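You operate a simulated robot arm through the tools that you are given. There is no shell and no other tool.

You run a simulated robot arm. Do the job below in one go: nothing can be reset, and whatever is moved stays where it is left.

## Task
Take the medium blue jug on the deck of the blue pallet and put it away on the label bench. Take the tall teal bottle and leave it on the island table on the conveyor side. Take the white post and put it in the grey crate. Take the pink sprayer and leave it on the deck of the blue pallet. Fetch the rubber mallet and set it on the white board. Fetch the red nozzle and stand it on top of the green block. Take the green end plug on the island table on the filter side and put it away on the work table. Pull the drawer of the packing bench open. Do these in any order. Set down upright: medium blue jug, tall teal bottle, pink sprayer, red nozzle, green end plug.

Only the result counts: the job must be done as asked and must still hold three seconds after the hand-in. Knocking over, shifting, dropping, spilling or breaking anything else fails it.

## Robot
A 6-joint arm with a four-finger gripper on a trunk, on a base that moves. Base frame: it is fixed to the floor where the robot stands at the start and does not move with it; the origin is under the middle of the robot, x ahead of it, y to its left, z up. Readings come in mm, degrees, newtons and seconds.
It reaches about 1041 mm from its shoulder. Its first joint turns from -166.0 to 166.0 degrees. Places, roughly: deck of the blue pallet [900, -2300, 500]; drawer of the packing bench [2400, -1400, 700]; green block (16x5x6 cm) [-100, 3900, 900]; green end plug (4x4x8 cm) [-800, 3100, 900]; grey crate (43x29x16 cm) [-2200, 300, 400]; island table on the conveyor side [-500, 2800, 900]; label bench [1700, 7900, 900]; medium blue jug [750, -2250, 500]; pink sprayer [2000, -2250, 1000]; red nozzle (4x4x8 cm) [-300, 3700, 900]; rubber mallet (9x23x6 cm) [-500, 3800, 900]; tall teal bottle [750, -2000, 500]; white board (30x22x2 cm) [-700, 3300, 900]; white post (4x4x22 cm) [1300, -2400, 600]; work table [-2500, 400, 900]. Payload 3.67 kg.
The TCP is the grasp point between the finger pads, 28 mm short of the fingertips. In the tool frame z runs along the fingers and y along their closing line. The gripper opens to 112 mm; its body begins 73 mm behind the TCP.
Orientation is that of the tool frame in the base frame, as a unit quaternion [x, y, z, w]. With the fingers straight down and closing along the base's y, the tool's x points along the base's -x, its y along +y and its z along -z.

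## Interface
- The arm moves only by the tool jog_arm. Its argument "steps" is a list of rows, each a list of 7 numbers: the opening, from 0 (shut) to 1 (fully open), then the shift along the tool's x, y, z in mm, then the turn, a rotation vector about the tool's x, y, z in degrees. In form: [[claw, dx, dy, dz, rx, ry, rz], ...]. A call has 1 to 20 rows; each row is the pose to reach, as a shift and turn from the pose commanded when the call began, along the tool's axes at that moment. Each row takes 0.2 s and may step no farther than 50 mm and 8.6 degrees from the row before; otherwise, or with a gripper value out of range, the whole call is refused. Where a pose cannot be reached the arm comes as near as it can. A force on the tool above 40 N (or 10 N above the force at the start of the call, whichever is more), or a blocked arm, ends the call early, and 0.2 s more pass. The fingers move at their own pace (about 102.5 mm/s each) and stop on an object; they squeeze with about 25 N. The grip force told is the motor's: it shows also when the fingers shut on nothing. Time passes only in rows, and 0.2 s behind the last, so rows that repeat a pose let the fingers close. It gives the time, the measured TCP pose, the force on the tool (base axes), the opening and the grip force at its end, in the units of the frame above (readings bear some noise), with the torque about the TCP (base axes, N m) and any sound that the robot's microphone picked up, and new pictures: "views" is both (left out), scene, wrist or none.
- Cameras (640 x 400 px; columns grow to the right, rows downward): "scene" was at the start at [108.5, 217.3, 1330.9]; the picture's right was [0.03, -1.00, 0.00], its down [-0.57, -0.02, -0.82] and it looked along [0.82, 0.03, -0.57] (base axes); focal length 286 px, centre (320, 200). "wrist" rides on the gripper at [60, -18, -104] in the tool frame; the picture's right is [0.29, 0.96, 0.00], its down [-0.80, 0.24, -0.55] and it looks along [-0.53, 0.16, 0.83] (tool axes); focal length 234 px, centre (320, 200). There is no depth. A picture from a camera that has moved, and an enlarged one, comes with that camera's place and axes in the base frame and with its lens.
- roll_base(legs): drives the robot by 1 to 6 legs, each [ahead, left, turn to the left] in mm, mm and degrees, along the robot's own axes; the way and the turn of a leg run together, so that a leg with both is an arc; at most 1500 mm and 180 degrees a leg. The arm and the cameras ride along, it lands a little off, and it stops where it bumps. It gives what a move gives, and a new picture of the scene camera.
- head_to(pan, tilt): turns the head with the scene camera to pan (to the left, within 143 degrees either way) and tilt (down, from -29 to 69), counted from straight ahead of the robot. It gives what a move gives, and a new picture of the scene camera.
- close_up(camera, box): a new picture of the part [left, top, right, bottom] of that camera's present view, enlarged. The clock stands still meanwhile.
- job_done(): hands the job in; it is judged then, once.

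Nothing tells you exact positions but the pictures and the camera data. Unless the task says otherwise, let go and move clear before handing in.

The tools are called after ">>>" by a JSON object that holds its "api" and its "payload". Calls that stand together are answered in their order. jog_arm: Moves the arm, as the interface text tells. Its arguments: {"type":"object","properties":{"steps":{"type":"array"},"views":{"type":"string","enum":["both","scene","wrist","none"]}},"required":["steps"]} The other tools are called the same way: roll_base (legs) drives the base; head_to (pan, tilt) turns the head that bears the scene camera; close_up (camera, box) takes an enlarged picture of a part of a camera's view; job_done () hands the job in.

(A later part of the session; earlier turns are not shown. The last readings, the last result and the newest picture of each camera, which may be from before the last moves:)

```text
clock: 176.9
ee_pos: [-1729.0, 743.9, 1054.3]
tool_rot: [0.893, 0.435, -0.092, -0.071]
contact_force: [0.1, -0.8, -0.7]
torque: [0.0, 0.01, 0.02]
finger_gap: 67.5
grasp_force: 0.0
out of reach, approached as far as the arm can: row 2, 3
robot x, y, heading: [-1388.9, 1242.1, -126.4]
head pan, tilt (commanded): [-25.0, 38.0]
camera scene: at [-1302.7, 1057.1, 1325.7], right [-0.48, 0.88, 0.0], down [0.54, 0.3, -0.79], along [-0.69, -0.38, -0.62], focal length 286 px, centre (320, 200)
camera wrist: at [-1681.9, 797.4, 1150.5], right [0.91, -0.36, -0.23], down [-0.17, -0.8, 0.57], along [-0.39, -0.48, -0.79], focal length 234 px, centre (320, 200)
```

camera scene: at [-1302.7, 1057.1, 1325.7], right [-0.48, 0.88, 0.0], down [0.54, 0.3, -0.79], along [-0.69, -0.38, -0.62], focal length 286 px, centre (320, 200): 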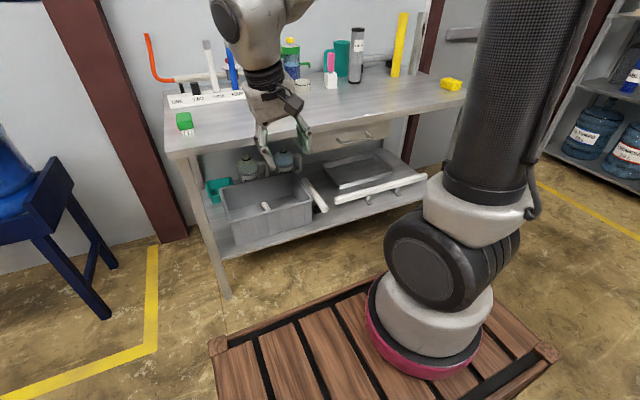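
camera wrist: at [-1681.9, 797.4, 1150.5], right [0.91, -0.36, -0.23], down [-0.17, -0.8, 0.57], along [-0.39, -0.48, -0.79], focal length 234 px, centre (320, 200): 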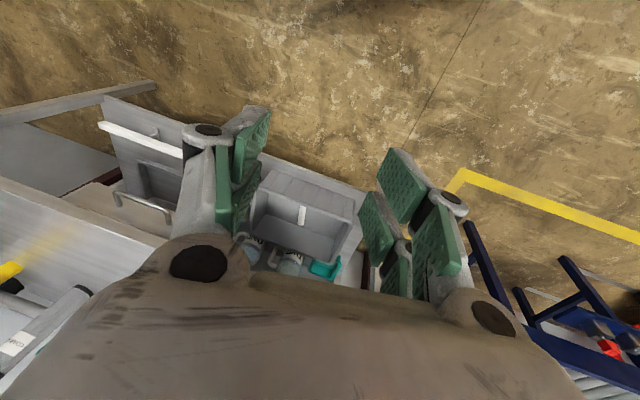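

The wrist appears to have flipped through a singularity earlier and now sits at a joint limit. I'll unwind it deliberately in open space, starting by rolling the gripper back.

>>> {"api": "jog_arm", "payload": {"steps": [[0.6, 0, 0, 0, 0, 0, 8.5], [0.6, 0, 0, 0, 0, 0, 17], [0.6, 0, 0, 0, 0, 0, 25.5], [0.6, 0, 0, 0, 0, 0, 34], [0.6, 0, 0, 0, 0, 0, 42.5], [0.6, 0, 0, 0, 0, 0, 51], [0.6, 0, 0, 0, 0, 0, 59.5], [0.6, 0, 0, 0, 0, 0, 68], [0.6, 0, 0, 0, 0, 0, 76.5], [0.6, 0, 0, 0, 0, 0, 85], [0.6, 0, 0, 0, 0, 0, 93.5], [0.6, 0, 0, 0, 0, 0, 102], [0.6, 0, 0, 0, 0, 0, 110.5], [0.6, 0, 0, 0, 0, 0, 119], [0.6, 0, 0, 0, 0, 0, 127.5], [0.6, 0, 0, 0, 0, 0, 136], [0.6, 0, 0, 0, 0, 0, 144.5], [0.6, 0, 0, 0, 0, 0, 153], [0.6, 0, 0, 0, 0, 0, 161.5], [0.6, 0, 0, 0, 0, 0, 170]], "views": "none"}}

```text
clock: 181.1
ee_pos: [-1730.0, 744.2, 1052.7]
tool_rot: [-0.51, 0.852, 0.079, -0.086]
contact_force: [-0.3, -0.1, 0.0]
torque: [-0.02, 0.01, -0.01]
finger_gap: 67.0
grasp_force: 0.1
robot x, y, heading: [-1389.6, 1242.4, -126.3]
head pan, tilt (commanded): [-25.0, 38.0]
```

Next I'll pitch the gripper up to point forward, staying on the side that keeps the wrist joint at its current limit.

>>> {"api": "jog_arm", "payload": {"steps": [[0.6, 25.4, -7.4, -19.4, 2.09, 7.77, -0.2], [0.6, 50.7, -14.7, -38.7, 4.18, 15.53, -0.4], [0.6, 76.1, -22.1, -58.1, 6.27, 23.3, -0.6], [0.6, 101.5, -29.4, -77.4, 8.36, 31.07, -0.8], [0.6, 126.8, -36.8, -96.8, 10.44, 38.83, -1], [0.6, 152.2, -44.1, -116.1, 12.53, 46.6, -1.2], [0.6, 177.6, -51.5, -135.5, 14.62, 54.37, -1.4], [0.6, 202.9, -58.8, -154.8, 16.71, 62.13, -1.6], [0.6, 228.3, -66.2, -174.2, 18.8, 69.9, -1.8], [0.6, 228.3, -66.2, -174.2, 18.8, 69.9, -1.8]], "views": "scene"}}

```text
clock: 183.3
ee_pos: [-1738.4, 504.1, 1224.2]
tool_rot: [-0.482, 0.642, -0.358, -0.476]
contact_force: [0.1, -0.2, -0.8]
torque: [-0.01, -0.03, 0.02]
finger_gap: 67.4
grasp_force: 0.0
robot x, y, heading: [-1389.3, 1242.0, -126.2]
head pan, tilt (commanded): [-25.0, 38.0]
camera scene: at [-1302.7, 1057.1, 1325.7], right [-0.48, 0.88, 0.0], down [0.54, 0.3, -0.79], along [-0.69, -0.38, -0.62], focal length 286 px, centre (320, 200)
```

scene: 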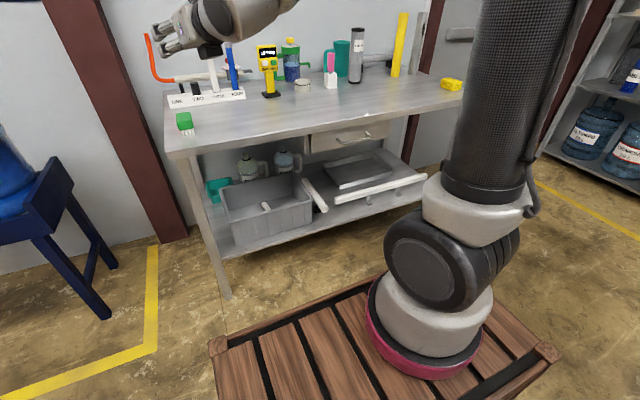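

No limit hit on the way. Now I'll swing the gripper in a cone around the forearm, via the left side, towards pointing down.

>>> {"api": "jog_arm", "payload": {"steps": [[0.6, -2.35, -20.95, -0.89, 4.84, -0.26, -6.61], [0.6, -7.1, -41.4, -3.5, 9.68, -0.52, -13.22], [0.6, -14.1, -60.8, -7.9, 14.51, -0.79, -19.83], [0.6, -23.3, -78.8, -13.9, 19.35, -1.05, -26.44], [0.6, -34.4, -95.1, -21.3, 24.19, -1.31, -33.05], [0.6, -47.3, -109.3, -30.2, 29.03, -1.57, -39.66], [0.6, -61.6, -121.2, -40.1, 33.87, -1.84, -46.26], [0.6, -77.1, -130.4, -51.1, 38.7, -2.1, -52.87], [0.6, -93.5, -136.9, -62.7, 43.54, -2.36, -59.48], [0.6, -110.3, -140.4, -74.9, 48.38, -2.62, -66.09], [0.6, -127.4, -140.9, -87.3, 53.2, -2.89, -72.7]], "views": "scene"}}

```text
clock: 185.7
ee_pos: [-1568.5, 580.3, 1126.6]
tool_rot: [0.915, -0.039, 0.238, 0.323]
contact_force: [1.0, -0.2, 0.2]
torque: [0.01, 0.01, -0.02]
finger_gap: 67.2
grasp_force: 0.1
robot x, y, heading: [-1387.6, 1246.0, -126.3]
head pan, tilt (commanded): [-25.0, 38.0]
camera scene: at [-1302.7, 1057.0, 1325.7], right [-0.48, 0.88, 0.0], down [0.54, 0.3, -0.79], along [-0.69, -0.38, -0.62], focal length 286 px, centre (320, 200)
```

scene: 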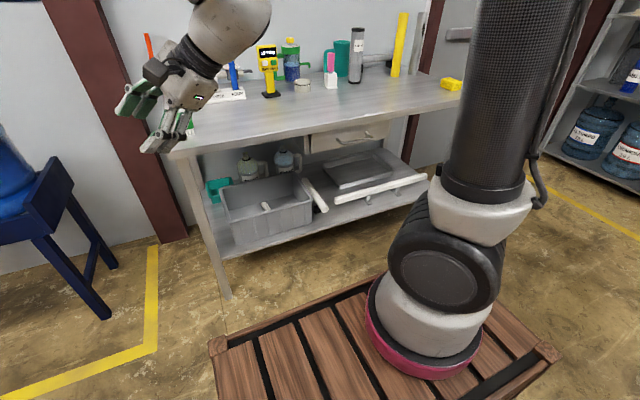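

That worked without limits. I'll finish the second half of the cone to point straight down.

>>> {"api": "jog_arm", "payload": {"steps": [[0.6, -10.4, -13, -7.4, 4.62, -0.05, -6.54], [0.6, -20.8, -26.1, -14.7, 9.24, -0.09, -13.07], [0.6, -31.2, -39.1, -22.1, 13.85, -0.14, -19.61], [0.6, -41.6, -52.2, -29.5, 18.47, -0.18, -26.15], [0.6, -52, -65.2, -36.9, 23.09, -0.23, -32.68], [0.6, -62.4, -78.3, -44.2, 27.71, -0.27, -39.22], [0.6, -72.8, -91.3, -51.6, 32.33, -0.32, -45.75], [0.6, -83.2, -104.4, -59, 36.95, -0.36, -52.29], [0.6, -93.6, -117.4, -66.4, 41.56, -0.41, -58.83], [0.6, -104, -130.5, -73.7, 46.18, -0.45, -65.36], [0.6, -114.4, -143.5, -81.1, 50.8, -0.5, -71.9]], "views": "scene"}}

```text
clock: 188.1
ee_pos: [-1668.6, 736.2, 1046.0]
tool_rot: [0.811, 0.585, 0.001, 0.0]
contact_force: [0.1, 0.4, 0.1]
torque: [-0.01, 0.0, 0.02]
finger_gap: 67.2
grasp_force: 0.0
robot x, y, heading: [-1390.3, 1242.0, -126.2]
head pan, tilt (commanded): [-25.0, 38.0]
camera scene: at [-1302.7, 1057.0, 1325.7], right [-0.48, 0.88, 0.0], down [0.54, 0.3, -0.79], along [-0.69, -0.38, -0.62], focal length 286 px, centre (320, 200)
```

scene: 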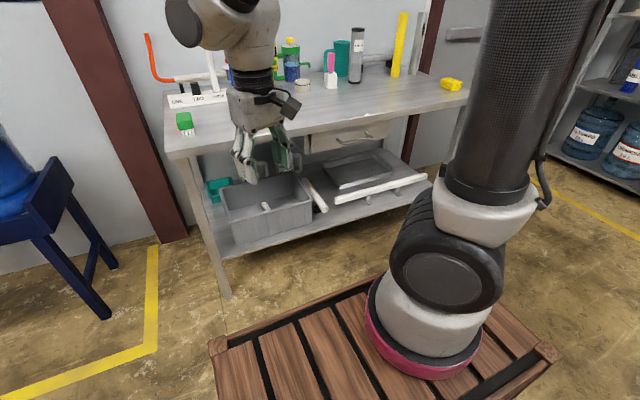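

The arm is healthy again: exactly tool-down with no limits. From here on I'll stay tool-down. Next is the green end plug on the island's filter side, so I'll tidy the arm and drive around the island.

>>> {"api": "jog_arm", "payload": {"steps": [[0.6, -1, -26, 0, 0, 0, 6], [0.6, -2, -52, 0, 0, 0, 12], [0.6, -3.3, -78.9, 0, 0, 0, 18]], "views": "none"}}

>>> {"api": "roll_base", "payload": {"legs": [[100, 0, 0], [0, 0, 90.4], [-800, 0, 0], [-780, 0, 0]]}}

>>> {"api": "head_to", "payload": {"pan": 60, "tilt": 25}}

```text
clock: 188.9
ee_pos: [-1746.2, 757.8, 1047.6]
tool_rot: [0.893, 0.451, 0.0, 0.002]
contact_force: [0.3, -0.2, 0.2]
torque: [0.03, 0.01, -0.04]
finger_gap: 67.0
grasp_force: 0.1
robot x, y, heading: [-1392.9, 1243.2, -126.5]
head pan, tilt (commanded): [-25.0, 38.0]
```

```text
clock: 201.7
ee_pos: [-2281.2, 1722.0, 1047.9]
tool_rot: [0.304, 0.953, 0.001, 0.001]
contact_force: [0.2, 0.7, -0.9]
torque: [-0.02, 0.03, 0.0]
finger_gap: 67.2
grasp_force: 0.1
robot x, y, heading: [-2769.3, 2071.9, -35.2]
head pan, tilt (commanded): [-25.0, 38.0]
camera scene: at [-2587.4, 2159.3, 1325.7], right [-0.87, -0.5, 0.0], down [-0.31, 0.53, -0.79], along [0.39, -0.68, -0.62], focal length 286 px, centre (320, 200)
```

scene: 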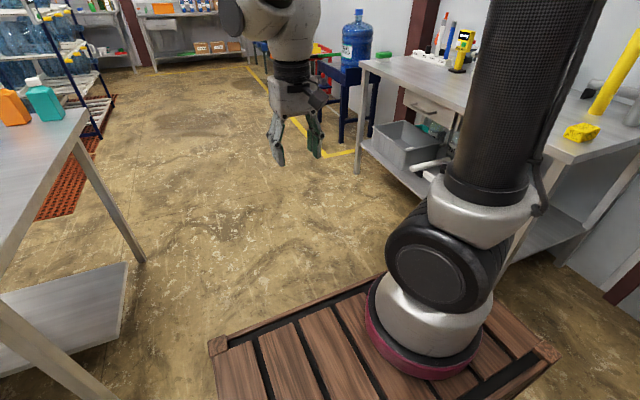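

```text
clock: 203.3
ee_pos: [-2279.7, 1722.9, 1047.9]
tool_rot: [0.304, 0.953, 0.001, 0.0]
contact_force: [0.3, 0.1, 0.6]
torque: [-0.01, 0.03, 0.02]
finger_gap: 67.1
grasp_force: 0.0
robot x, y, heading: [-2774.3, 2071.3, -35.3]
head pan, tilt (commanded): [60.0, 25.0]
camera scene: at [-2546.6, 2272.8, 1346.0], right [0.42, -0.91, 0.0], down [-0.38, -0.18, -0.91], along [0.82, 0.38, -0.42], focal length 286 px, centre (320, 200)
```

scene: 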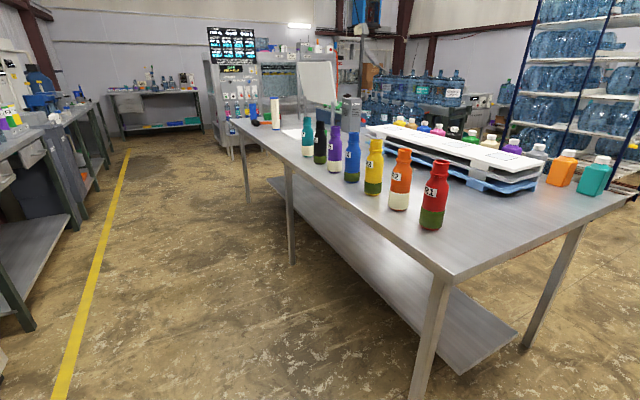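

I'm at the island's filter-side corner, with numbered bottles standing along this side. I'll back off a little more for clearance and slide along the table towards the plug.

>>> {"api": "roll_base", "payload": {"legs": [[-100, 0, -0.6], [0, 900, 0], [0, 800, 0]]}}

>>> {"api": "head_to", "payload": {"pan": 10, "tilt": 25}}

>>> {"api": "head_to", "payload": {"pan": 55, "tilt": 25}}

```text
clock: 212.7
ee_pos: [-1379.4, 3138.0, 1048.2]
tool_rot: [0.316, 0.949, 0.001, 0.001]
contact_force: [0.1, 0.4, -0.1]
torque: [0.0, -0.03, 0.02]
finger_gap: 67.0
grasp_force: 0.0
robot x, y, heading: [-1859.1, 3500.7, -36.8]
head pan, tilt (commanded): [60.0, 25.0]
camera scene: at [-1631.1, 3695.3, 1346.0], right [0.4, -0.92, 0.0], down [-0.39, -0.17, -0.91], along [0.83, 0.36, -0.42], focal length 286 px, centre (320, 200)
```

scene: 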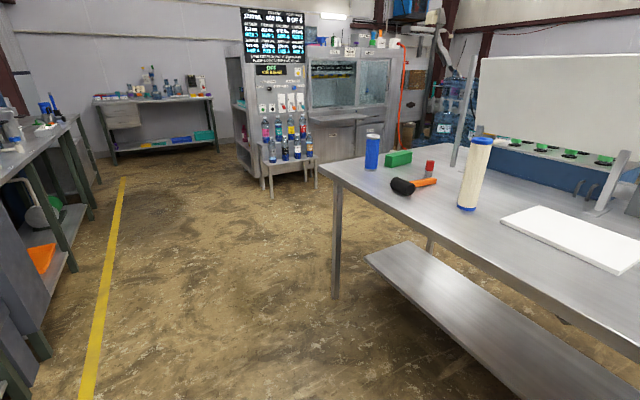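

```text
clock: 213.8
ee_pos: [-1379.8, 3138.5, 1047.0]
tool_rot: [0.315, 0.949, 0.001, 0.0]
contact_force: [-0.6, -0.4, -0.7]
torque: [0.02, -0.01, 0.0]
finger_gap: 67.3
grasp_force: 0.1
robot x, y, heading: [-1865.0, 3499.4, -36.8]
head pan, tilt (commanded): [10.0, 25.0]
camera scene: at [-1633.4, 3617.5, 1346.0], right [-0.45, -0.89, 0.0], down [-0.38, 0.19, -0.91], along [0.81, -0.41, -0.42], focal length 286 px, centre (320, 200)
```

scene: 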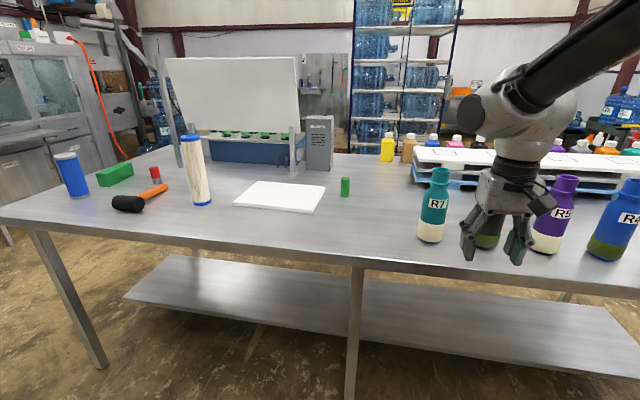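

```text
clock: 215.0
ee_pos: [-1378.7, 3139.2, 1046.6]
tool_rot: [0.316, 0.949, 0.001, 0.0]
contact_force: [-0.1, 0.2, 0.0]
torque: [-0.03, -0.02, -0.01]
finger_gap: 67.2
grasp_force: 0.1
robot x, y, heading: [-1858.5, 3500.2, -36.7]
head pan, tilt (commanded): [55.0, 25.0]
camera scene: at [-1628.2, 3687.7, 1346.0], right [0.31, -0.95, 0.0], down [-0.4, -0.13, -0.91], along [0.86, 0.28, -0.42], focal length 286 px, centre (320, 200)
```

scene: 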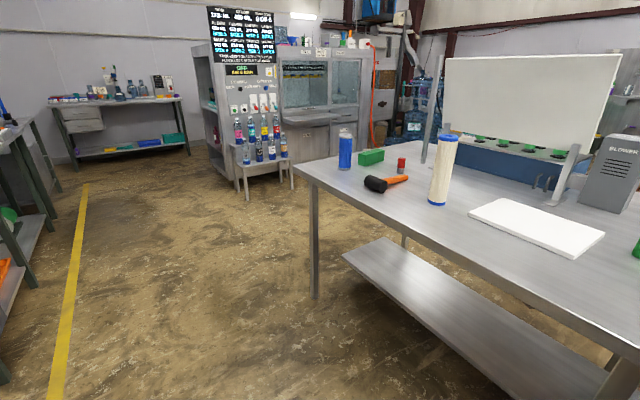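

All the island items are visible: green plug, white board, mallet, nozzle and green block. The plug is near (-678, 3015). I'll shift in front of it and move closer to the table.

>>> {"api": "roll_base", "payload": {"legs": [[0, 300, 1], [200, 0, 0]]}}

>>> {"api": "head_to", "payload": {"pan": -8, "tilt": 28}}

>>> {"api": "close_up", "payload": {"camera": "scene", "box": [160, 120, 400, 270]}}

```text
clock: 218.2
ee_pos: [-1031.6, 3283.3, 1047.9]
tool_rot: [0.305, 0.952, 0.001, 0.0]
contact_force: [-0.1, 0.6, 0.0]
torque: [-0.01, 0.01, -0.03]
finger_gap: 67.4
grasp_force: 0.1
robot x, y, heading: [-1521.2, 3634.2, -35.4]
head pan, tilt (commanded): [55.0, 25.0]
camera scene: at [-1294.3, 3826.5, 1346.0], right [0.34, -0.94, 0.0], down [-0.4, -0.14, -0.91], along [0.85, 0.3, -0.42], focal length 286 px, centre (320, 200)
```

scene: 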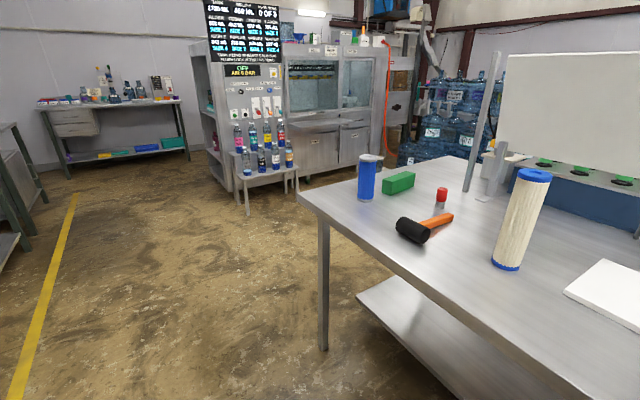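

```text
clock: 219.5
ee_pos: [-1032.1, 3283.6, 1048.8]
tool_rot: [0.306, 0.952, 0.001, 0.0]
contact_force: [0.3, -0.2, -0.7]
torque: [0.0, -0.05, -0.01]
finger_gap: 67.3
grasp_force: 0.1
robot x, y, heading: [-1520.5, 3635.6, -35.2]
head pan, tilt (commanded): [-8.0, 28.0]
camera scene: at [-1314.8, 3733.0, 1341.2], right [-0.69, -0.73, 0.0], down [-0.34, 0.32, -0.88], along [0.64, -0.61, -0.47], focal length 286 px, centre (320, 200)
```

scene: 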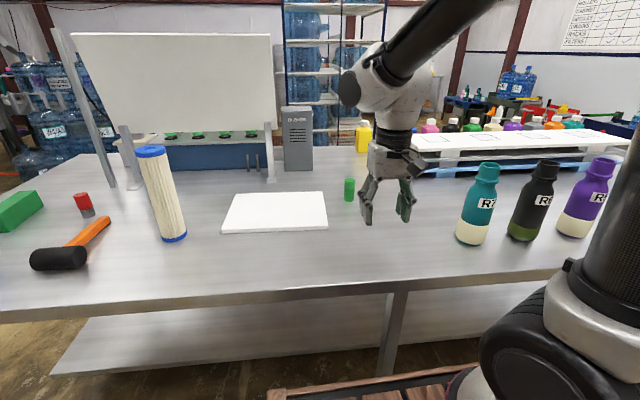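

```text
2.67 times, centred on (280, 195) of scene
camera zoom: at [-1314.8, 3733.0, 1341.2], right [-0.69, -0.73, 0.0], down [-0.34, 0.32, -0.88], along [0.64, -0.61, -0.47], focal length 763 px, centre (427, 213)
```

zoom: 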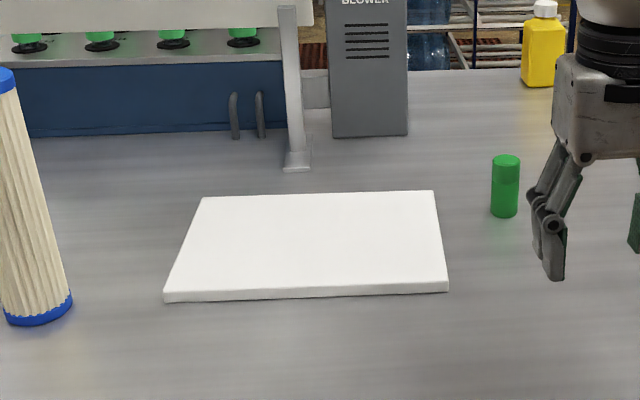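

The plug stands at about (-740, 3052) and the island top measures z≈872. I'll reach out above it.

>>> {"api": "jog_arm", "payload": {"steps": [[0.7, -42, -2, 4, 0, 0, 0], [0.7, -84, -4, 8, 0, 0, 0], [0.7, -126, -7, 13, 0, 0, 0], [0.7, -168, -9, 17, 0, 0, 0], [0.7, -210, -11, 21, 0, 0, 0], [0.7, -252, -13, 25, 0, 0, 0], [0.7, -294, -16, 29, 0, 0, 0], [0.7, -336, -18, 34, 0, 0, 0], [0.7, -372, -20, 38, 0, 0, 0]], "views": "both"}}

```text
clock: 221.5
ee_pos: [-743.1, 3050.0, 1009.9]
tool_rot: [0.305, 0.952, 0.001, 0.001]
contact_force: [-0.7, 0.0, 1.5]
torque: [-0.03, -0.04, -0.04]
finger_gap: 78.3
grasp_force: 0.1
robot x, y, heading: [-1521.7, 3636.1, -35.5]
head pan, tilt (commanded): [-8.0, 28.0]
camera scene: at [-1315.2, 3733.2, 1341.3], right [-0.69, -0.73, 0.0], down [-0.34, 0.32, -0.88], along [0.64, -0.61, -0.47], focal length 286 px, centre (320, 200)
camera wrist: at [-802.2, 3069.8, 1111.6], right [0.32, 0.95, 0.0], down [0.79, -0.27, 0.55], along [0.53, -0.18, -0.83], focal length 234 px, centre (320, 200)
```

scene: 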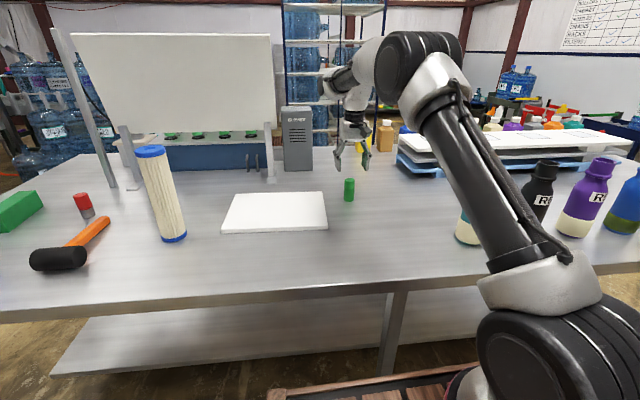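
wrist: 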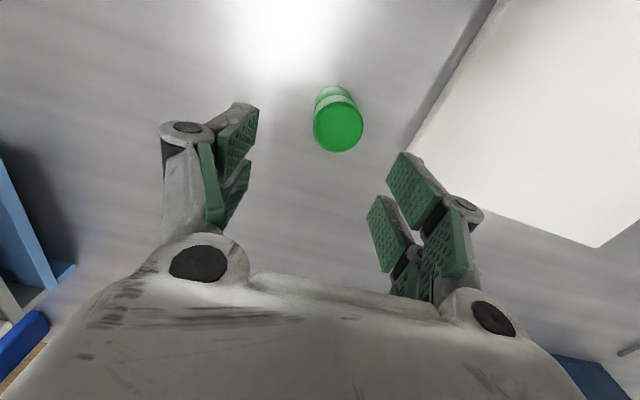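

From the wrist view, the plug is slightly nearer and to the left. I'll correct by that and descend partway to recheck.

>>> {"api": "jog_arm", "payload": {"steps": [[0.7, 8, 4, 5, 0, 0, 0], [0.7, 14, 8, 10, 0, 0, 0], [0.7, 14, 8, 20, 0, 0, 0]], "views": "wrist"}}

```text
clock: 222.3
ee_pos: [-748.2, 3064.8, 988.3]
tool_rot: [0.306, 0.952, 0.001, 0.0]
contact_force: [-0.5, 0.9, 0.5]
torque: [0.0, 0.01, 0.0]
finger_gap: 78.5
grasp_force: 0.1
robot x, y, heading: [-1516.2, 3637.0, -35.7]
head pan, tilt (commanded): [-8.0, 28.0]
camera wrist: at [-807.2, 3084.3, 1091.1], right [0.32, 0.95, 0.0], down [0.79, -0.27, 0.55], along [0.53, -0.18, -0.83], focal length 234 px, centre (320, 200)
```

wrist: 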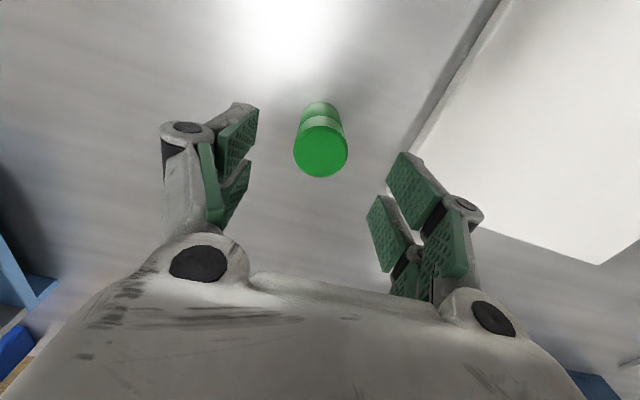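

Centred now. I'll descend around the plug and grip it.

>>> {"api": "jog_arm", "payload": {"steps": [[0.7, 4, 0, 20, 0, 0, 0], [0.7, 4, 0, 40, 0, 0, 0], [0.7, 4, 0, 58, 0, 0, 0], [0.7, 4, 0, 68, 0, 0, 0], [0.1, 4, 0, 68, 0, 0, 0], [0, 4, 0, 68, 0, 0, 0], [0, 4, 0, 68, 0, 0, 0], [0, 4, 0, 68, 0, 0, 0]], "views": "wrist"}}

```text
clock: 224.1
ee_pos: [-752.5, 3067.1, 921.2]
tool_rot: [0.306, 0.952, 0.001, 0.0]
contact_force: [0.5, 0.2, -0.3]
torque: [0.02, 0.0, 0.01]
finger_gap: 32.2
grasp_force: 25.2
robot x, y, heading: [-1526.4, 3631.3, -35.2]
head pan, tilt (commanded): [-8.0, 28.0]
camera wrist: at [-811.4, 3086.3, 1023.5], right [0.32, 0.95, 0.0], down [0.79, -0.27, 0.55], along [0.53, -0.18, -0.83], focal length 234 px, centre (320, 200)
```

wrist: 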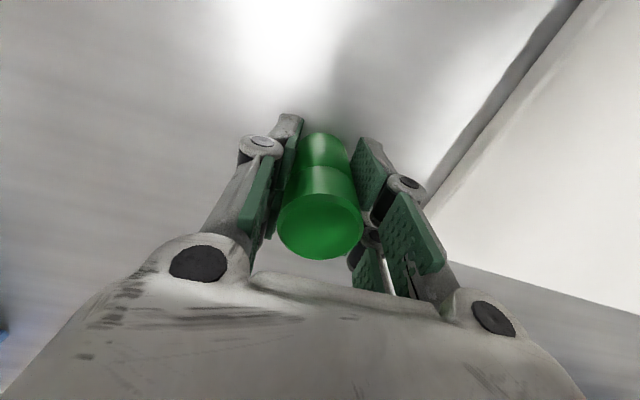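

The plug is secure, but it makes sense to do the mallet and nozzle first while I'm on this side. I'll leave the plug standing here, release, and retract.

>>> {"api": "jog_arm", "payload": {"steps": [[0.4, 0, 0, 0, 0, 0, 0], [0.7, 0, 0, 0, 0, 0, 0], [0.7, 0, 0, -30, 0, 0, 0], [0.7, 0, 0, -70, 0, 0, 0], [0.7, 0, 0, -110, 0, 0, 0], [0.8, 40, 0, -140, 0, 0, 0], [0.9, 85, 0, -150, 0, 0, 0], [1, 130, 0, -160, 0, 0, 0], [1, 175, 0, -170, 0, 0, 0], [1, 220, 0, -180, 0, 0, 0], [1, 265, 0, -190, 0, 0, 0], [1, 310, 0, -200, 0, 0, 0], [1, 355, 0, -210, 0, 0, 0]], "views": "wrist"}}

>>> {"api": "roll_base", "payload": {"legs": [[0, 690, 0]]}}

>>> {"api": "head_to", "payload": {"pan": 15, "tilt": 30}}

```text
clock: 226.9
ee_pos: [-1037.0, 3271.1, 1130.5]
tool_rot: [0.305, 0.952, 0.001, 0.0]
contact_force: [0.2, -0.8, -0.2]
torque: [-0.02, 0.05, 0.05]
finger_gap: 111.7
grasp_force: 0.0
robot x, y, heading: [-1526.0, 3634.5, -35.5]
head pan, tilt (commanded): [-8.0, 28.0]
camera wrist: at [-1096.6, 3289.4, 1233.6], right [0.32, 0.95, 0.0], down [0.79, -0.27, 0.55], along [0.52, -0.18, -0.83], focal length 234 px, centre (320, 200)
```

wrist: 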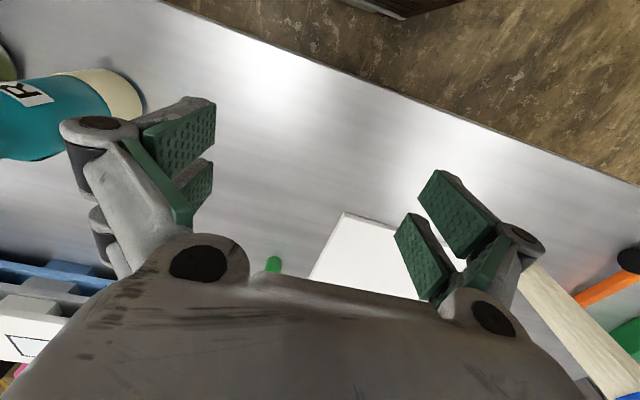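

```text
clock: 230.7
ee_pos: [-648.6, 3816.9, 1131.3]
tool_rot: [0.307, 0.952, 0.001, 0.001]
contact_force: [0.9, 0.2, 0.2]
torque: [0.03, 0.02, 0.01]
finger_gap: 112.1
grasp_force: 0.1
robot x, y, heading: [-1133.0, 4185.1, -35.6]
head pan, tilt (commanded): [-8.0, 28.0]
camera scene: at [-923.6, 4281.0, 1341.2], right [-0.69, -0.72, 0.0], down [-0.34, 0.32, -0.88], along [0.64, -0.61, -0.47], focal length 286 px, centre (320, 200)
```

scene: 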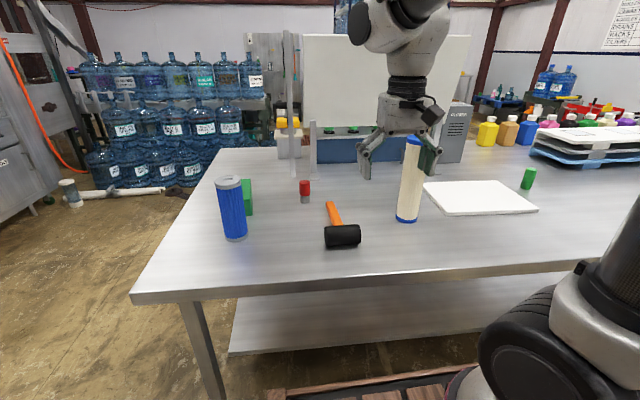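

```text
clock: 231.5
ee_pos: [-649.8, 3817.8, 1131.6]
tool_rot: [0.307, 0.952, 0.001, 0.001]
contact_force: [-1.3, 0.0, -0.7]
torque: [-0.02, -0.04, -0.04]
finger_gap: 112.1
grasp_force: 0.0
robot x, y, heading: [-1131.8, 4184.7, -35.7]
head pan, tilt (commanded): [15.0, 30.0]
camera scene: at [-905.1, 4312.0, 1338.1], right [-0.35, -0.94, 0.0], down [-0.47, 0.18, -0.87], along [0.81, -0.3, -0.5], focal length 286 px, centre (320, 200)
```

scene: 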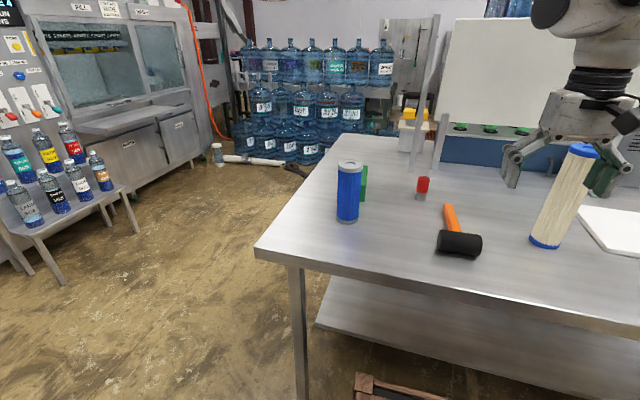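

Here are the mallet, nozzle, block and filters up close. I'll zoom in for exact positions.

>>> {"api": "close_up", "payload": {"camera": "scene", "box": [320, 130, 512, 270]}}

>>> {"api": "head_to", "payload": {"pan": -8, "tilt": 28}}

>>> {"api": "close_up", "payload": {"camera": "scene", "box": [200, 150, 392, 270]}}

```text
2.86 times, centred on (416, 200) of scene
camera zoom: at [-905.1, 4312.0, 1338.1], right [-0.35, -0.94, 0.0], down [-0.47, 0.18, -0.87], along [0.81, -0.3, -0.5], focal length 818 px, centre (46, 200)
```

zoom: 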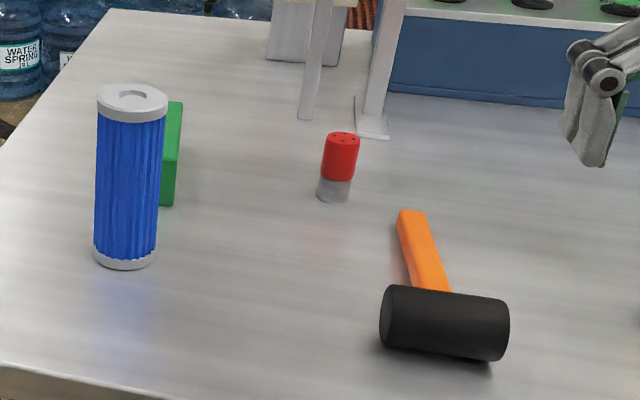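

```text
clock: 232.4
ee_pos: [-649.4, 3816.9, 1130.7]
tool_rot: [0.307, 0.952, 0.001, 0.001]
contact_force: [0.2, 0.5, 0.6]
torque: [0.02, 0.04, 0.0]
finger_gap: 112.0
grasp_force: 0.0
robot x, y, heading: [-1132.6, 4179.4, -35.2]
head pan, tilt (commanded): [-8.0, 28.0]
camera scene: at [-923.6, 4281.0, 1341.2], right [-0.69, -0.73, 0.0], down [-0.34, 0.32, -0.88], along [0.64, -0.61, -0.47], focal length 286 px, centre (320, 200)
```

scene: 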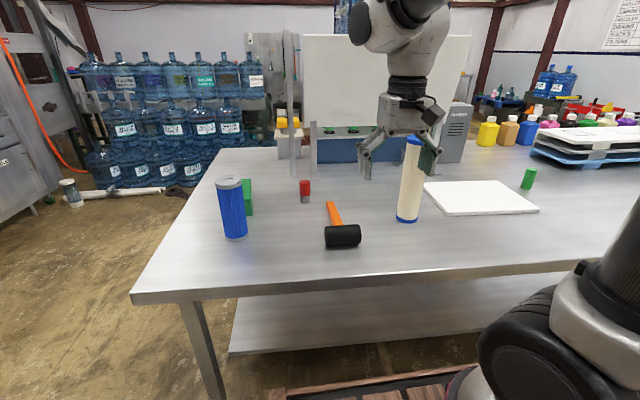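

```text
3.33 times, centred on (296, 210) of scene
camera zoom: at [-923.6, 4281.0, 1341.2], right [-0.69, -0.73, 0.0], down [-0.34, 0.32, -0.88], along [0.64, -0.61, -0.47], focal length 954 px, centre (400, 167)
```

zoom: 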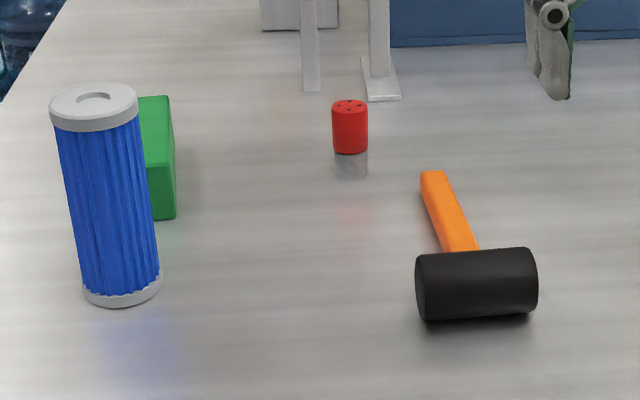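

The mallet lies with its handle pointing away and its head axis along the gripper's closing direction, centred at about (-517, 3815). I'll move above the head.

>>> {"api": "jog_arm", "payload": {"steps": [[1, -25, 17, 20, 0, 0, 0], [1, -50, 35, 45, 0, 0, 0], [1, -80, 55, 80, 0, 0, 0], [1, -109, 75, 115, 0, 0, 0], [1, -109, 75, 115, 0, 0, 0]], "views": "both"}}

```text
refused: row 3 steps farther than a row can; nothing moved
```

>>> {"api": "jog_arm", "payload": {"steps": [[1, -22, 15, 20, 0, 0, 0], [1, -44, 30, 43, 0, 0, 0], [1, -66, 45, 67, 0, 0, 0], [1, -88, 60, 91, 0, 0, 0], [1, -109, 75, 115, 0, 0, 0]], "views": "both"}}

```text
clock: 233.6
ee_pos: [-517.4, 3814.2, 1015.6]
tool_rot: [0.307, 0.952, 0.0, 0.0]
contact_force: [0.1, 0.3, 1.3]
torque: [-0.04, -0.05, 0.0]
finger_gap: 111.8
grasp_force: 0.0
robot x, y, heading: [-1130.4, 4184.0, -35.6]
head pan, tilt (commanded): [-8.0, 28.0]
camera scene: at [-924.0, 4281.0, 1341.3], right [-0.69, -0.72, 0.0], down [-0.34, 0.32, -0.88], along [0.64, -0.61, -0.47], focal length 286 px, centre (320, 200)
camera wrist: at [-575.7, 3833.7, 1117.7], right [0.33, 0.95, 0.0], down [0.79, -0.27, 0.56], along [0.53, -0.18, -0.83], focal length 234 px, centre (320, 200)
```

scene: 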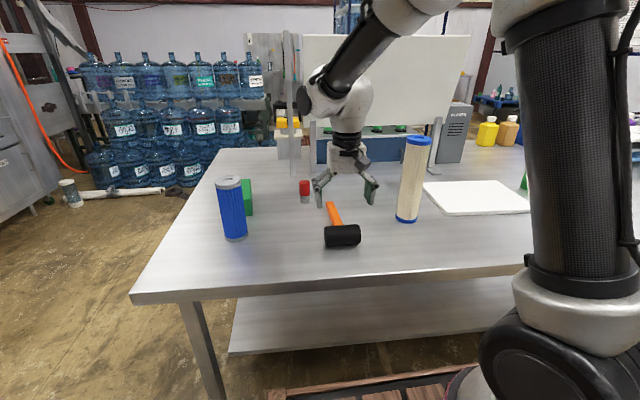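
wrist: 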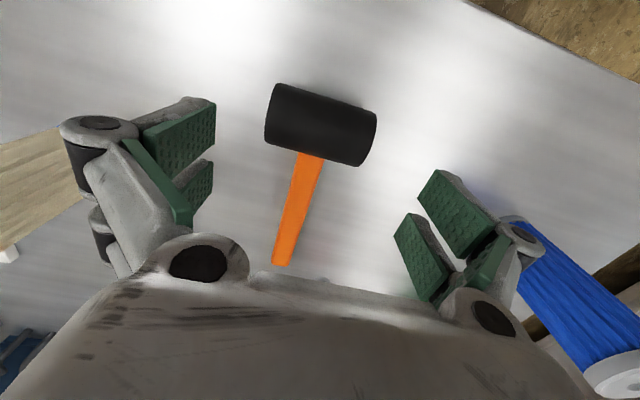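

The head is centred between the open fingers. Descending onto it.

>>> {"api": "jog_arm", "payload": {"steps": [[1, 2, 0, 25, 0, 0, 0], [1, 4, 0, 50, 0, 0, 0], [1, 4, 0, 70, 0, 0, 0], [1, 4, 0, 85, 0, 0, 0], [1, 4, 0, 95, 0, 0, 0]], "views": "wrist"}}

```text
clock: 234.8
ee_pos: [-519.0, 3818.8, 922.9]
tool_rot: [0.308, 0.951, 0.001, 0.0]
contact_force: [0.5, -0.2, 0.1]
torque: [0.01, -0.02, -0.01]
finger_gap: 112.1
grasp_force: 0.1
robot x, y, heading: [-1132.0, 4182.0, -35.8]
head pan, tilt (commanded): [-8.0, 28.0]
camera wrist: at [-577.4, 3837.6, 1024.5], right [0.33, 0.95, 0.0], down [0.79, -0.27, 0.55], along [0.53, -0.18, -0.83], focal length 234 px, centre (320, 200)
```

wrist: 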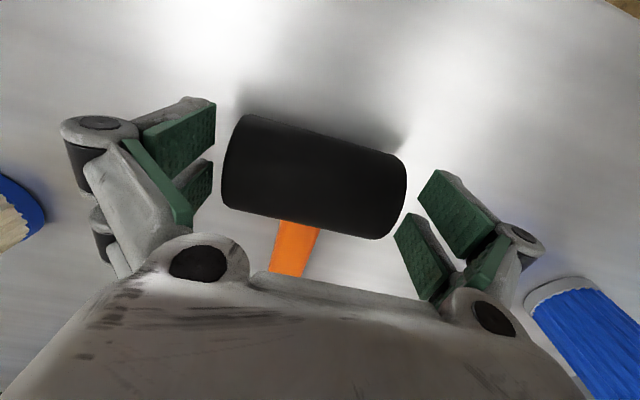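

>>> {"api": "jog_arm", "payload": {"steps": [[1, 0, 0, 6, 0, 0, 0], [0.85, 0, 0, 6, 0, 0, 0], [0.7, 0, 0, 6, 0, 0, 0], [0.5, 0, 0, 6, 0, 0, 0], [0.4, 0, 0, 6, 0, 0, 0], [0.4, 0, 0, 6, 0, 0, 0]], "views": "wrist"}}

```text
clock: 236.2
ee_pos: [-519.9, 3818.5, 916.6]
tool_rot: [0.307, 0.952, 0.001, 0.0]
contact_force: [-6.2, -9.0, 7.8]
torque: [-0.73, 0.26, -0.24]
finger_gap: 89.9
grasp_force: 25.4
robot x, y, heading: [-1131.9, 4183.1, -35.4]
head pan, tilt (commanded): [-8.0, 28.0]
camera wrist: at [-577.8, 3837.4, 1018.3], right [0.33, 0.95, 0.0], down [0.79, -0.27, 0.55], along [0.53, -0.18, -0.83], focal length 234 px, centre (320, 200)
```

wrist: 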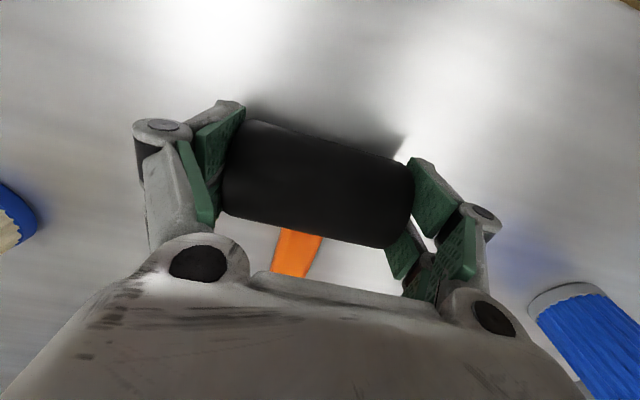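

Gripped at 90 mm across the head. I'll lift slowly and check.

>>> {"api": "jog_arm", "payload": {"steps": [[0.4, 0, 0, -10, 0, 0, 0], [0.4, 0, 0, -25, 0, 0, 0], [0.4, 0, 0, -45, 0, 0, 0], [0.4, 0, 0, -70, 0, 0, 0], [0.4, 0, 0, -100, 0, 0, 0]], "views": "both"}}

```text
clock: 237.4
ee_pos: [-519.0, 3817.6, 1016.9]
tool_rot: [0.308, 0.951, 0.001, -0.001]
contact_force: [0.3, 0.4, -4.8]
torque: [0.09, 0.13, 0.01]
finger_gap: 90.0
grasp_force: 24.8
robot x, y, heading: [-1133.2, 4181.3, -35.1]
head pan, tilt (commanded): [-8.0, 28.0]
camera scene: at [-923.3, 4280.8, 1341.2], right [-0.69, -0.72, 0.0], down [-0.34, 0.32, -0.88], along [0.64, -0.61, -0.47], focal length 286 px, centre (320, 200)
camera wrist: at [-578.1, 3836.5, 1120.1], right [0.33, 0.95, 0.0], down [0.79, -0.27, 0.55], along [0.52, -0.18, -0.83], focal length 234 px, centre (320, 200)
```

scene: 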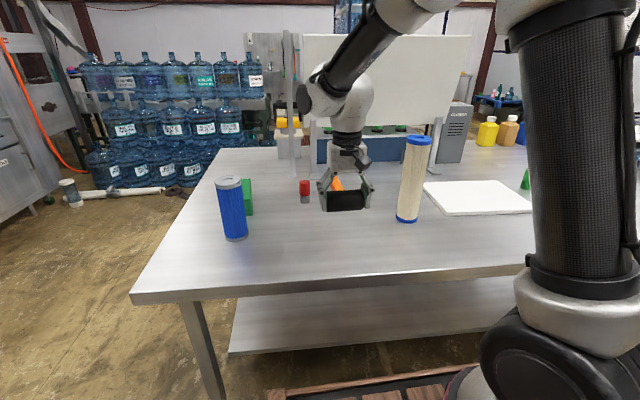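
wrist: 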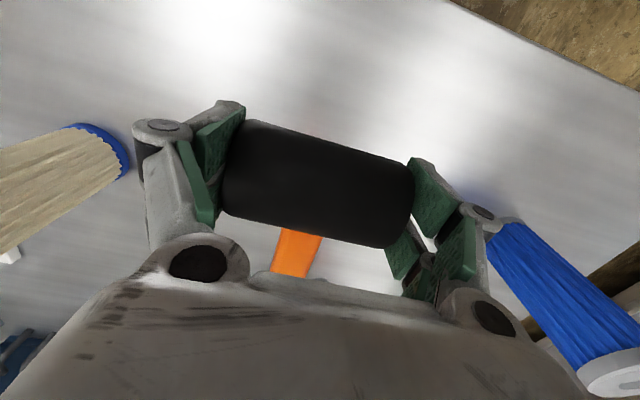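

The mallet is held level. I'll measure the board from here for the placement.

>>> {"api": "close_up", "payload": {"camera": "scene", "box": [400, 150, 544, 240]}}

```text
4.44 times, centred on (472, 195) of scene
camera zoom: at [-923.3, 4280.8, 1341.2], right [-0.69, -0.72, 0.0], down [-0.34, 0.32, -0.88], along [0.64, -0.61, -0.47], focal length 1272 px, centre (-356, 222)
```

zoom: 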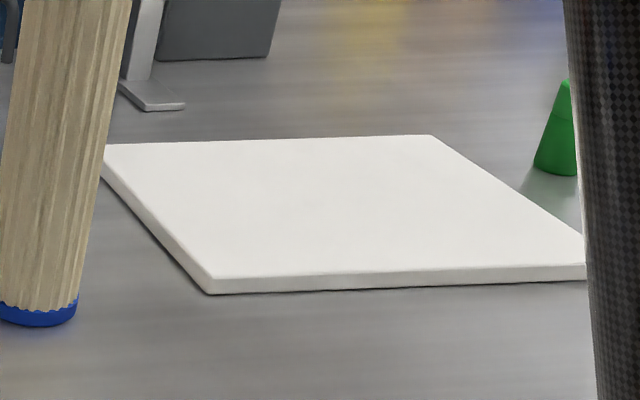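

The board centre is about (-660, 3300), top z≈900. I'll lift high over the white filter and carry the mallet across, turning it 93° so it lies along the board's long side.

>>> {"api": "jog_arm", "payload": {"steps": [[0.4, 0, 0, -45, 0, 0, 0], [0.4, 0, 0, -90, 0, 0, 0], [0.4, 0, 0, -135, 0, 0, 0], [0.4, 0, 0, -180, 0, 0, 0], [0.4, 0, 0, -225, 0, 0, 0]], "views": "none"}}

>>> {"api": "jog_arm", "payload": {"steps": [[0.4, -16, -35, 0, 0, 0, 7.8], [0.4, -32, -70, 0, 0, 0, 15.6], [0.4, -48, -105, 0, 0, 0, 23.4], [0.4, -64, -140, 0, 0, 0, 31.2], [0.4, -80, -175, 0, 0, 0, 39], [0.4, -96, -210, 0, 0, 0, 46.8], [0.4, -113, -244, 0, 0, 0, 54.5], [0.4, -129, -279, 0, 0, 0, 62.3], [0.4, -145, -314, 0, 0, 0, 70.1], [0.4, -161, -349, 0, 0, 0, 77.9], [0.4, -177, -384, 0, 0, 0, 85.7], [0.4, -193, -419, 0, 0, 0, 93.5], [0.4, -193, -419, 0, 0, 0, 93.5]], "views": "both"}}

```text
clock: 238.6
ee_pos: [-517.0, 3817.7, 1241.2]
tool_rot: [0.306, 0.952, 0.001, -0.001]
contact_force: [0.4, -1.1, -4.0]
torque: [0.07, 0.17, 0.03]
finger_gap: 89.9
grasp_force: 24.9
robot x, y, heading: [-1132.3, 4181.8, -35.4]
head pan, tilt (commanded): [-8.0, 28.0]
```

```text
clock: 241.4
ee_pos: [-614.5, 3373.4, 1235.5]
tool_rot: [0.904, 0.428, 0.001, 0.0]
contact_force: [-0.9, 1.0, -2.8]
torque: [0.04, -0.15, 0.04]
finger_gap: 89.8
grasp_force: 24.7
out of reach, approached as far as the arm can: row 12, 13
robot x, y, heading: [-1134.6, 4183.0, -35.7]
head pan, tilt (commanded): [-8.0, 28.0]
camera scene: at [-923.9, 4281.3, 1341.2], right [-0.69, -0.72, 0.0], down [-0.34, 0.32, -0.88], along [0.64, -0.61, -0.47], focal length 286 px, centre (320, 200)
camera wrist: at [-589.7, 3430.7, 1337.1], right [0.92, -0.38, 0.0], down [-0.32, -0.77, 0.55], along [-0.21, -0.51, -0.83], focal length 234 px, centre (320, 200)
```

scene: 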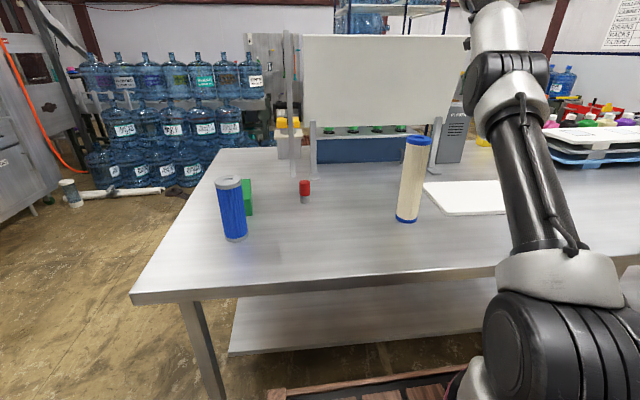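
wrist: 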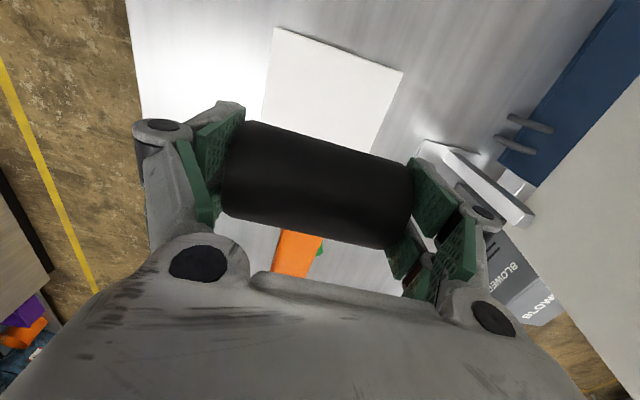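

Slightly at the reach limit up there, but in place. Now I'll lower towards the board and correct the position.

>>> {"api": "jog_arm", "payload": {"steps": [[0.4, 0, 2, 38, 0, 0, 0], [0.4, -1, 4, 76, 0, 0, 0], [0.4, -1, 6, 115, 0, 0, 0], [0.4, -2, 8, 153, 0, 0, 0], [0.4, -2.4, 10, 192, 0, 0, 0], [0.4, -2.4, 10.3, 230, 0, 0, 0]], "views": "both"}}

```text
clock: 242.8
ee_pos: [-608.9, 3364.1, 1004.7]
tool_rot: [0.903, 0.429, 0.0, 0.0]
contact_force: [0.1, -0.2, -2.4]
torque: [0.1, -0.1, -0.01]
finger_gap: 89.6
grasp_force: 25.0
robot x, y, heading: [-1130.0, 4180.6, -35.5]
head pan, tilt (commanded): [-8.0, 28.0]
camera scene: at [-923.8, 4281.1, 1341.2], right [-0.69, -0.72, 0.0], down [-0.34, 0.32, -0.88], along [0.64, -0.61, -0.47], focal length 286 px, centre (320, 200)
camera wrist: at [-582.5, 3421.2, 1106.6], right [0.92, -0.38, 0.0], down [-0.32, -0.77, 0.55], along [-0.21, -0.51, -0.83], focal length 234 px, centre (320, 200)
```

scene: 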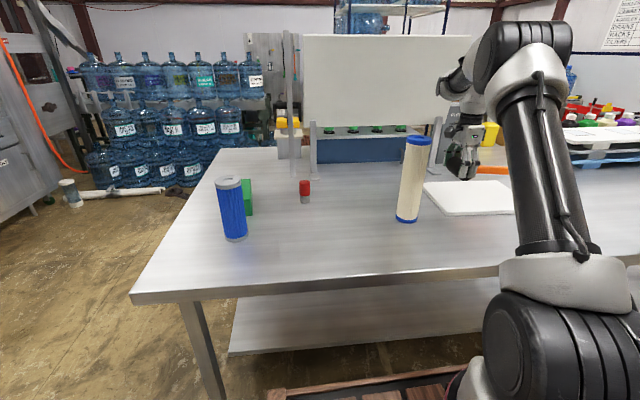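
wrist: 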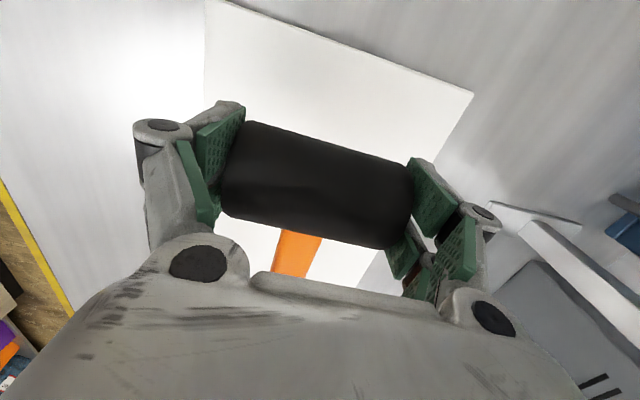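

The board lies right under the mallet. Lowering until contact.

>>> {"api": "jog_arm", "payload": {"steps": [[0.4, 0, 0, 20, 0, 0, 0], [0.4, 0, 0, 40, 0, 0, 0], [0.4, 0, 0, 52, 0, 0, 0], [0.4, 0, 0, 57, 0, 0, 0], [0.4, 0, 0, 60, 0, 0, 0]], "views": "none"}}

>>> {"api": "jog_arm", "payload": {"steps": [[0.4, 0, 0, 3, 0, 0, 0], [0.4, 0, 0, 5, 0, 0, 0]], "views": "none"}}

```text
clock: 244.0
ee_pos: [-607.2, 3364.0, 944.0]
tool_rot: [0.904, 0.428, 0.001, 0.0]
contact_force: [0.5, -0.7, -4.2]
torque: [0.12, -0.11, 0.0]
finger_gap: 89.6
grasp_force: 24.5
robot x, y, heading: [-1132.7, 4181.4, -35.3]
head pan, tilt (commanded): [-8.0, 28.0]
```

```text
clock: 244.6
ee_pos: [-606.0, 3361.6, 938.5]
tool_rot: [0.904, 0.428, 0.001, 0.0]
contact_force: [0.0, -0.3, -2.8]
torque: [0.11, -0.12, 0.02]
finger_gap: 89.7
grasp_force: 25.0
robot x, y, heading: [-1127.9, 4183.1, -35.6]
head pan, tilt (commanded): [-8.0, 28.0]
```

>>> {"api": "jog_arm", "payload": {"steps": [[0.4, 0, 0, 2, 0, 0, 0], [0.4, 0, 0, 4, 0, 0, 0]], "views": "none"}}

>>> {"api": "jog_arm", "payload": {"steps": [[0.4, 0, 0, 2, 0, 0, 0], [0.4, 0, 0, 4, 0, 0, 0]], "views": "none"}}

```text
clock: 245.2
ee_pos: [-606.9, 3365.3, 935.6]
tool_rot: [0.904, 0.427, 0.001, 0.0]
contact_force: [0.1, 0.2, -3.9]
torque: [0.15, -0.07, 0.01]
finger_gap: 89.7
grasp_force: 24.9
robot x, y, heading: [-1132.8, 4183.3, -35.4]
head pan, tilt (commanded): [-8.0, 28.0]
```

```text
clock: 245.8
ee_pos: [-607.0, 3363.8, 932.3]
tool_rot: [0.903, 0.429, 0.001, 0.0]
contact_force: [1.9, 1.7, 0.3]
torque: [-0.08, -0.08, 0.02]
finger_gap: 90.0
grasp_force: 24.7
robot x, y, heading: [-1132.4, 4178.2, -35.5]
head pan, tilt (commanded): [-8.0, 28.0]
```

Contact on the board: the load is off the tool at z=932. I'll release gently and rise.

>>> {"api": "jog_arm", "payload": {"steps": [[0.85, 0, 0, 0.5, 0, 0, 0], [0.95, 0, 0, 0.5, 0, 0, 0], [1, 0, 0, 0.5, 0, 0, 0], [1, 0, 0, 0.5, 0, 0, 0], [1, 0, 0, -20, 0, 0, 0], [1, 0, 0, -50, 0, 0, 0], [1, 0, 0, -90, 0, 0, 0], [1, 0, 0, -130, 0, 0, 0], [1, 0, 0, -170, 0, 0, 0], [1, 0, 0, -210, 0, 0, 0]], "views": "both"}}

```text
clock: 248.0
ee_pos: [-605.9, 3367.5, 1140.6]
tool_rot: [0.904, 0.428, 0.002, -0.002]
contact_force: [0.1, 0.9, -1.5]
torque: [0.05, 0.01, -0.01]
finger_gap: 112.2
grasp_force: 0.0
robot x, y, heading: [-1127.7, 4179.2, -35.5]
head pan, tilt (commanded): [-8.0, 28.0]
camera scene: at [-923.5, 4280.7, 1341.2], right [-0.69, -0.72, 0.0], down [-0.34, 0.32, -0.88], along [0.64, -0.61, -0.47], focal length 286 px, centre (320, 200)
camera wrist: at [-581.2, 3424.3, 1242.7], right [0.92, -0.38, 0.0], down [-0.32, -0.77, 0.55], along [-0.21, -0.51, -0.83], focal length 234 px, centre (320, 200)
```

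scene: 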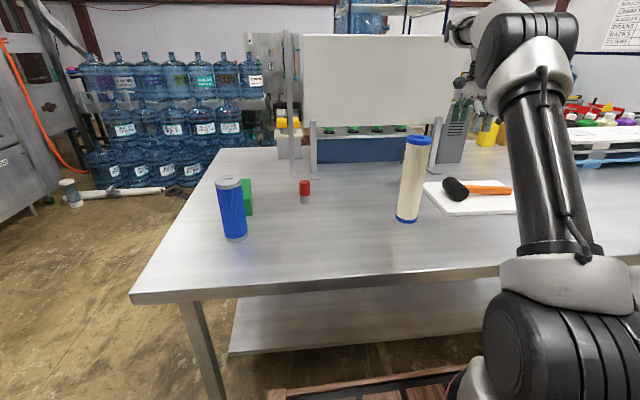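
wrist: 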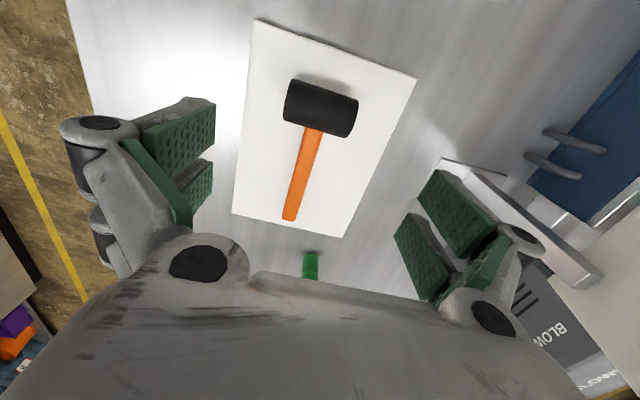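

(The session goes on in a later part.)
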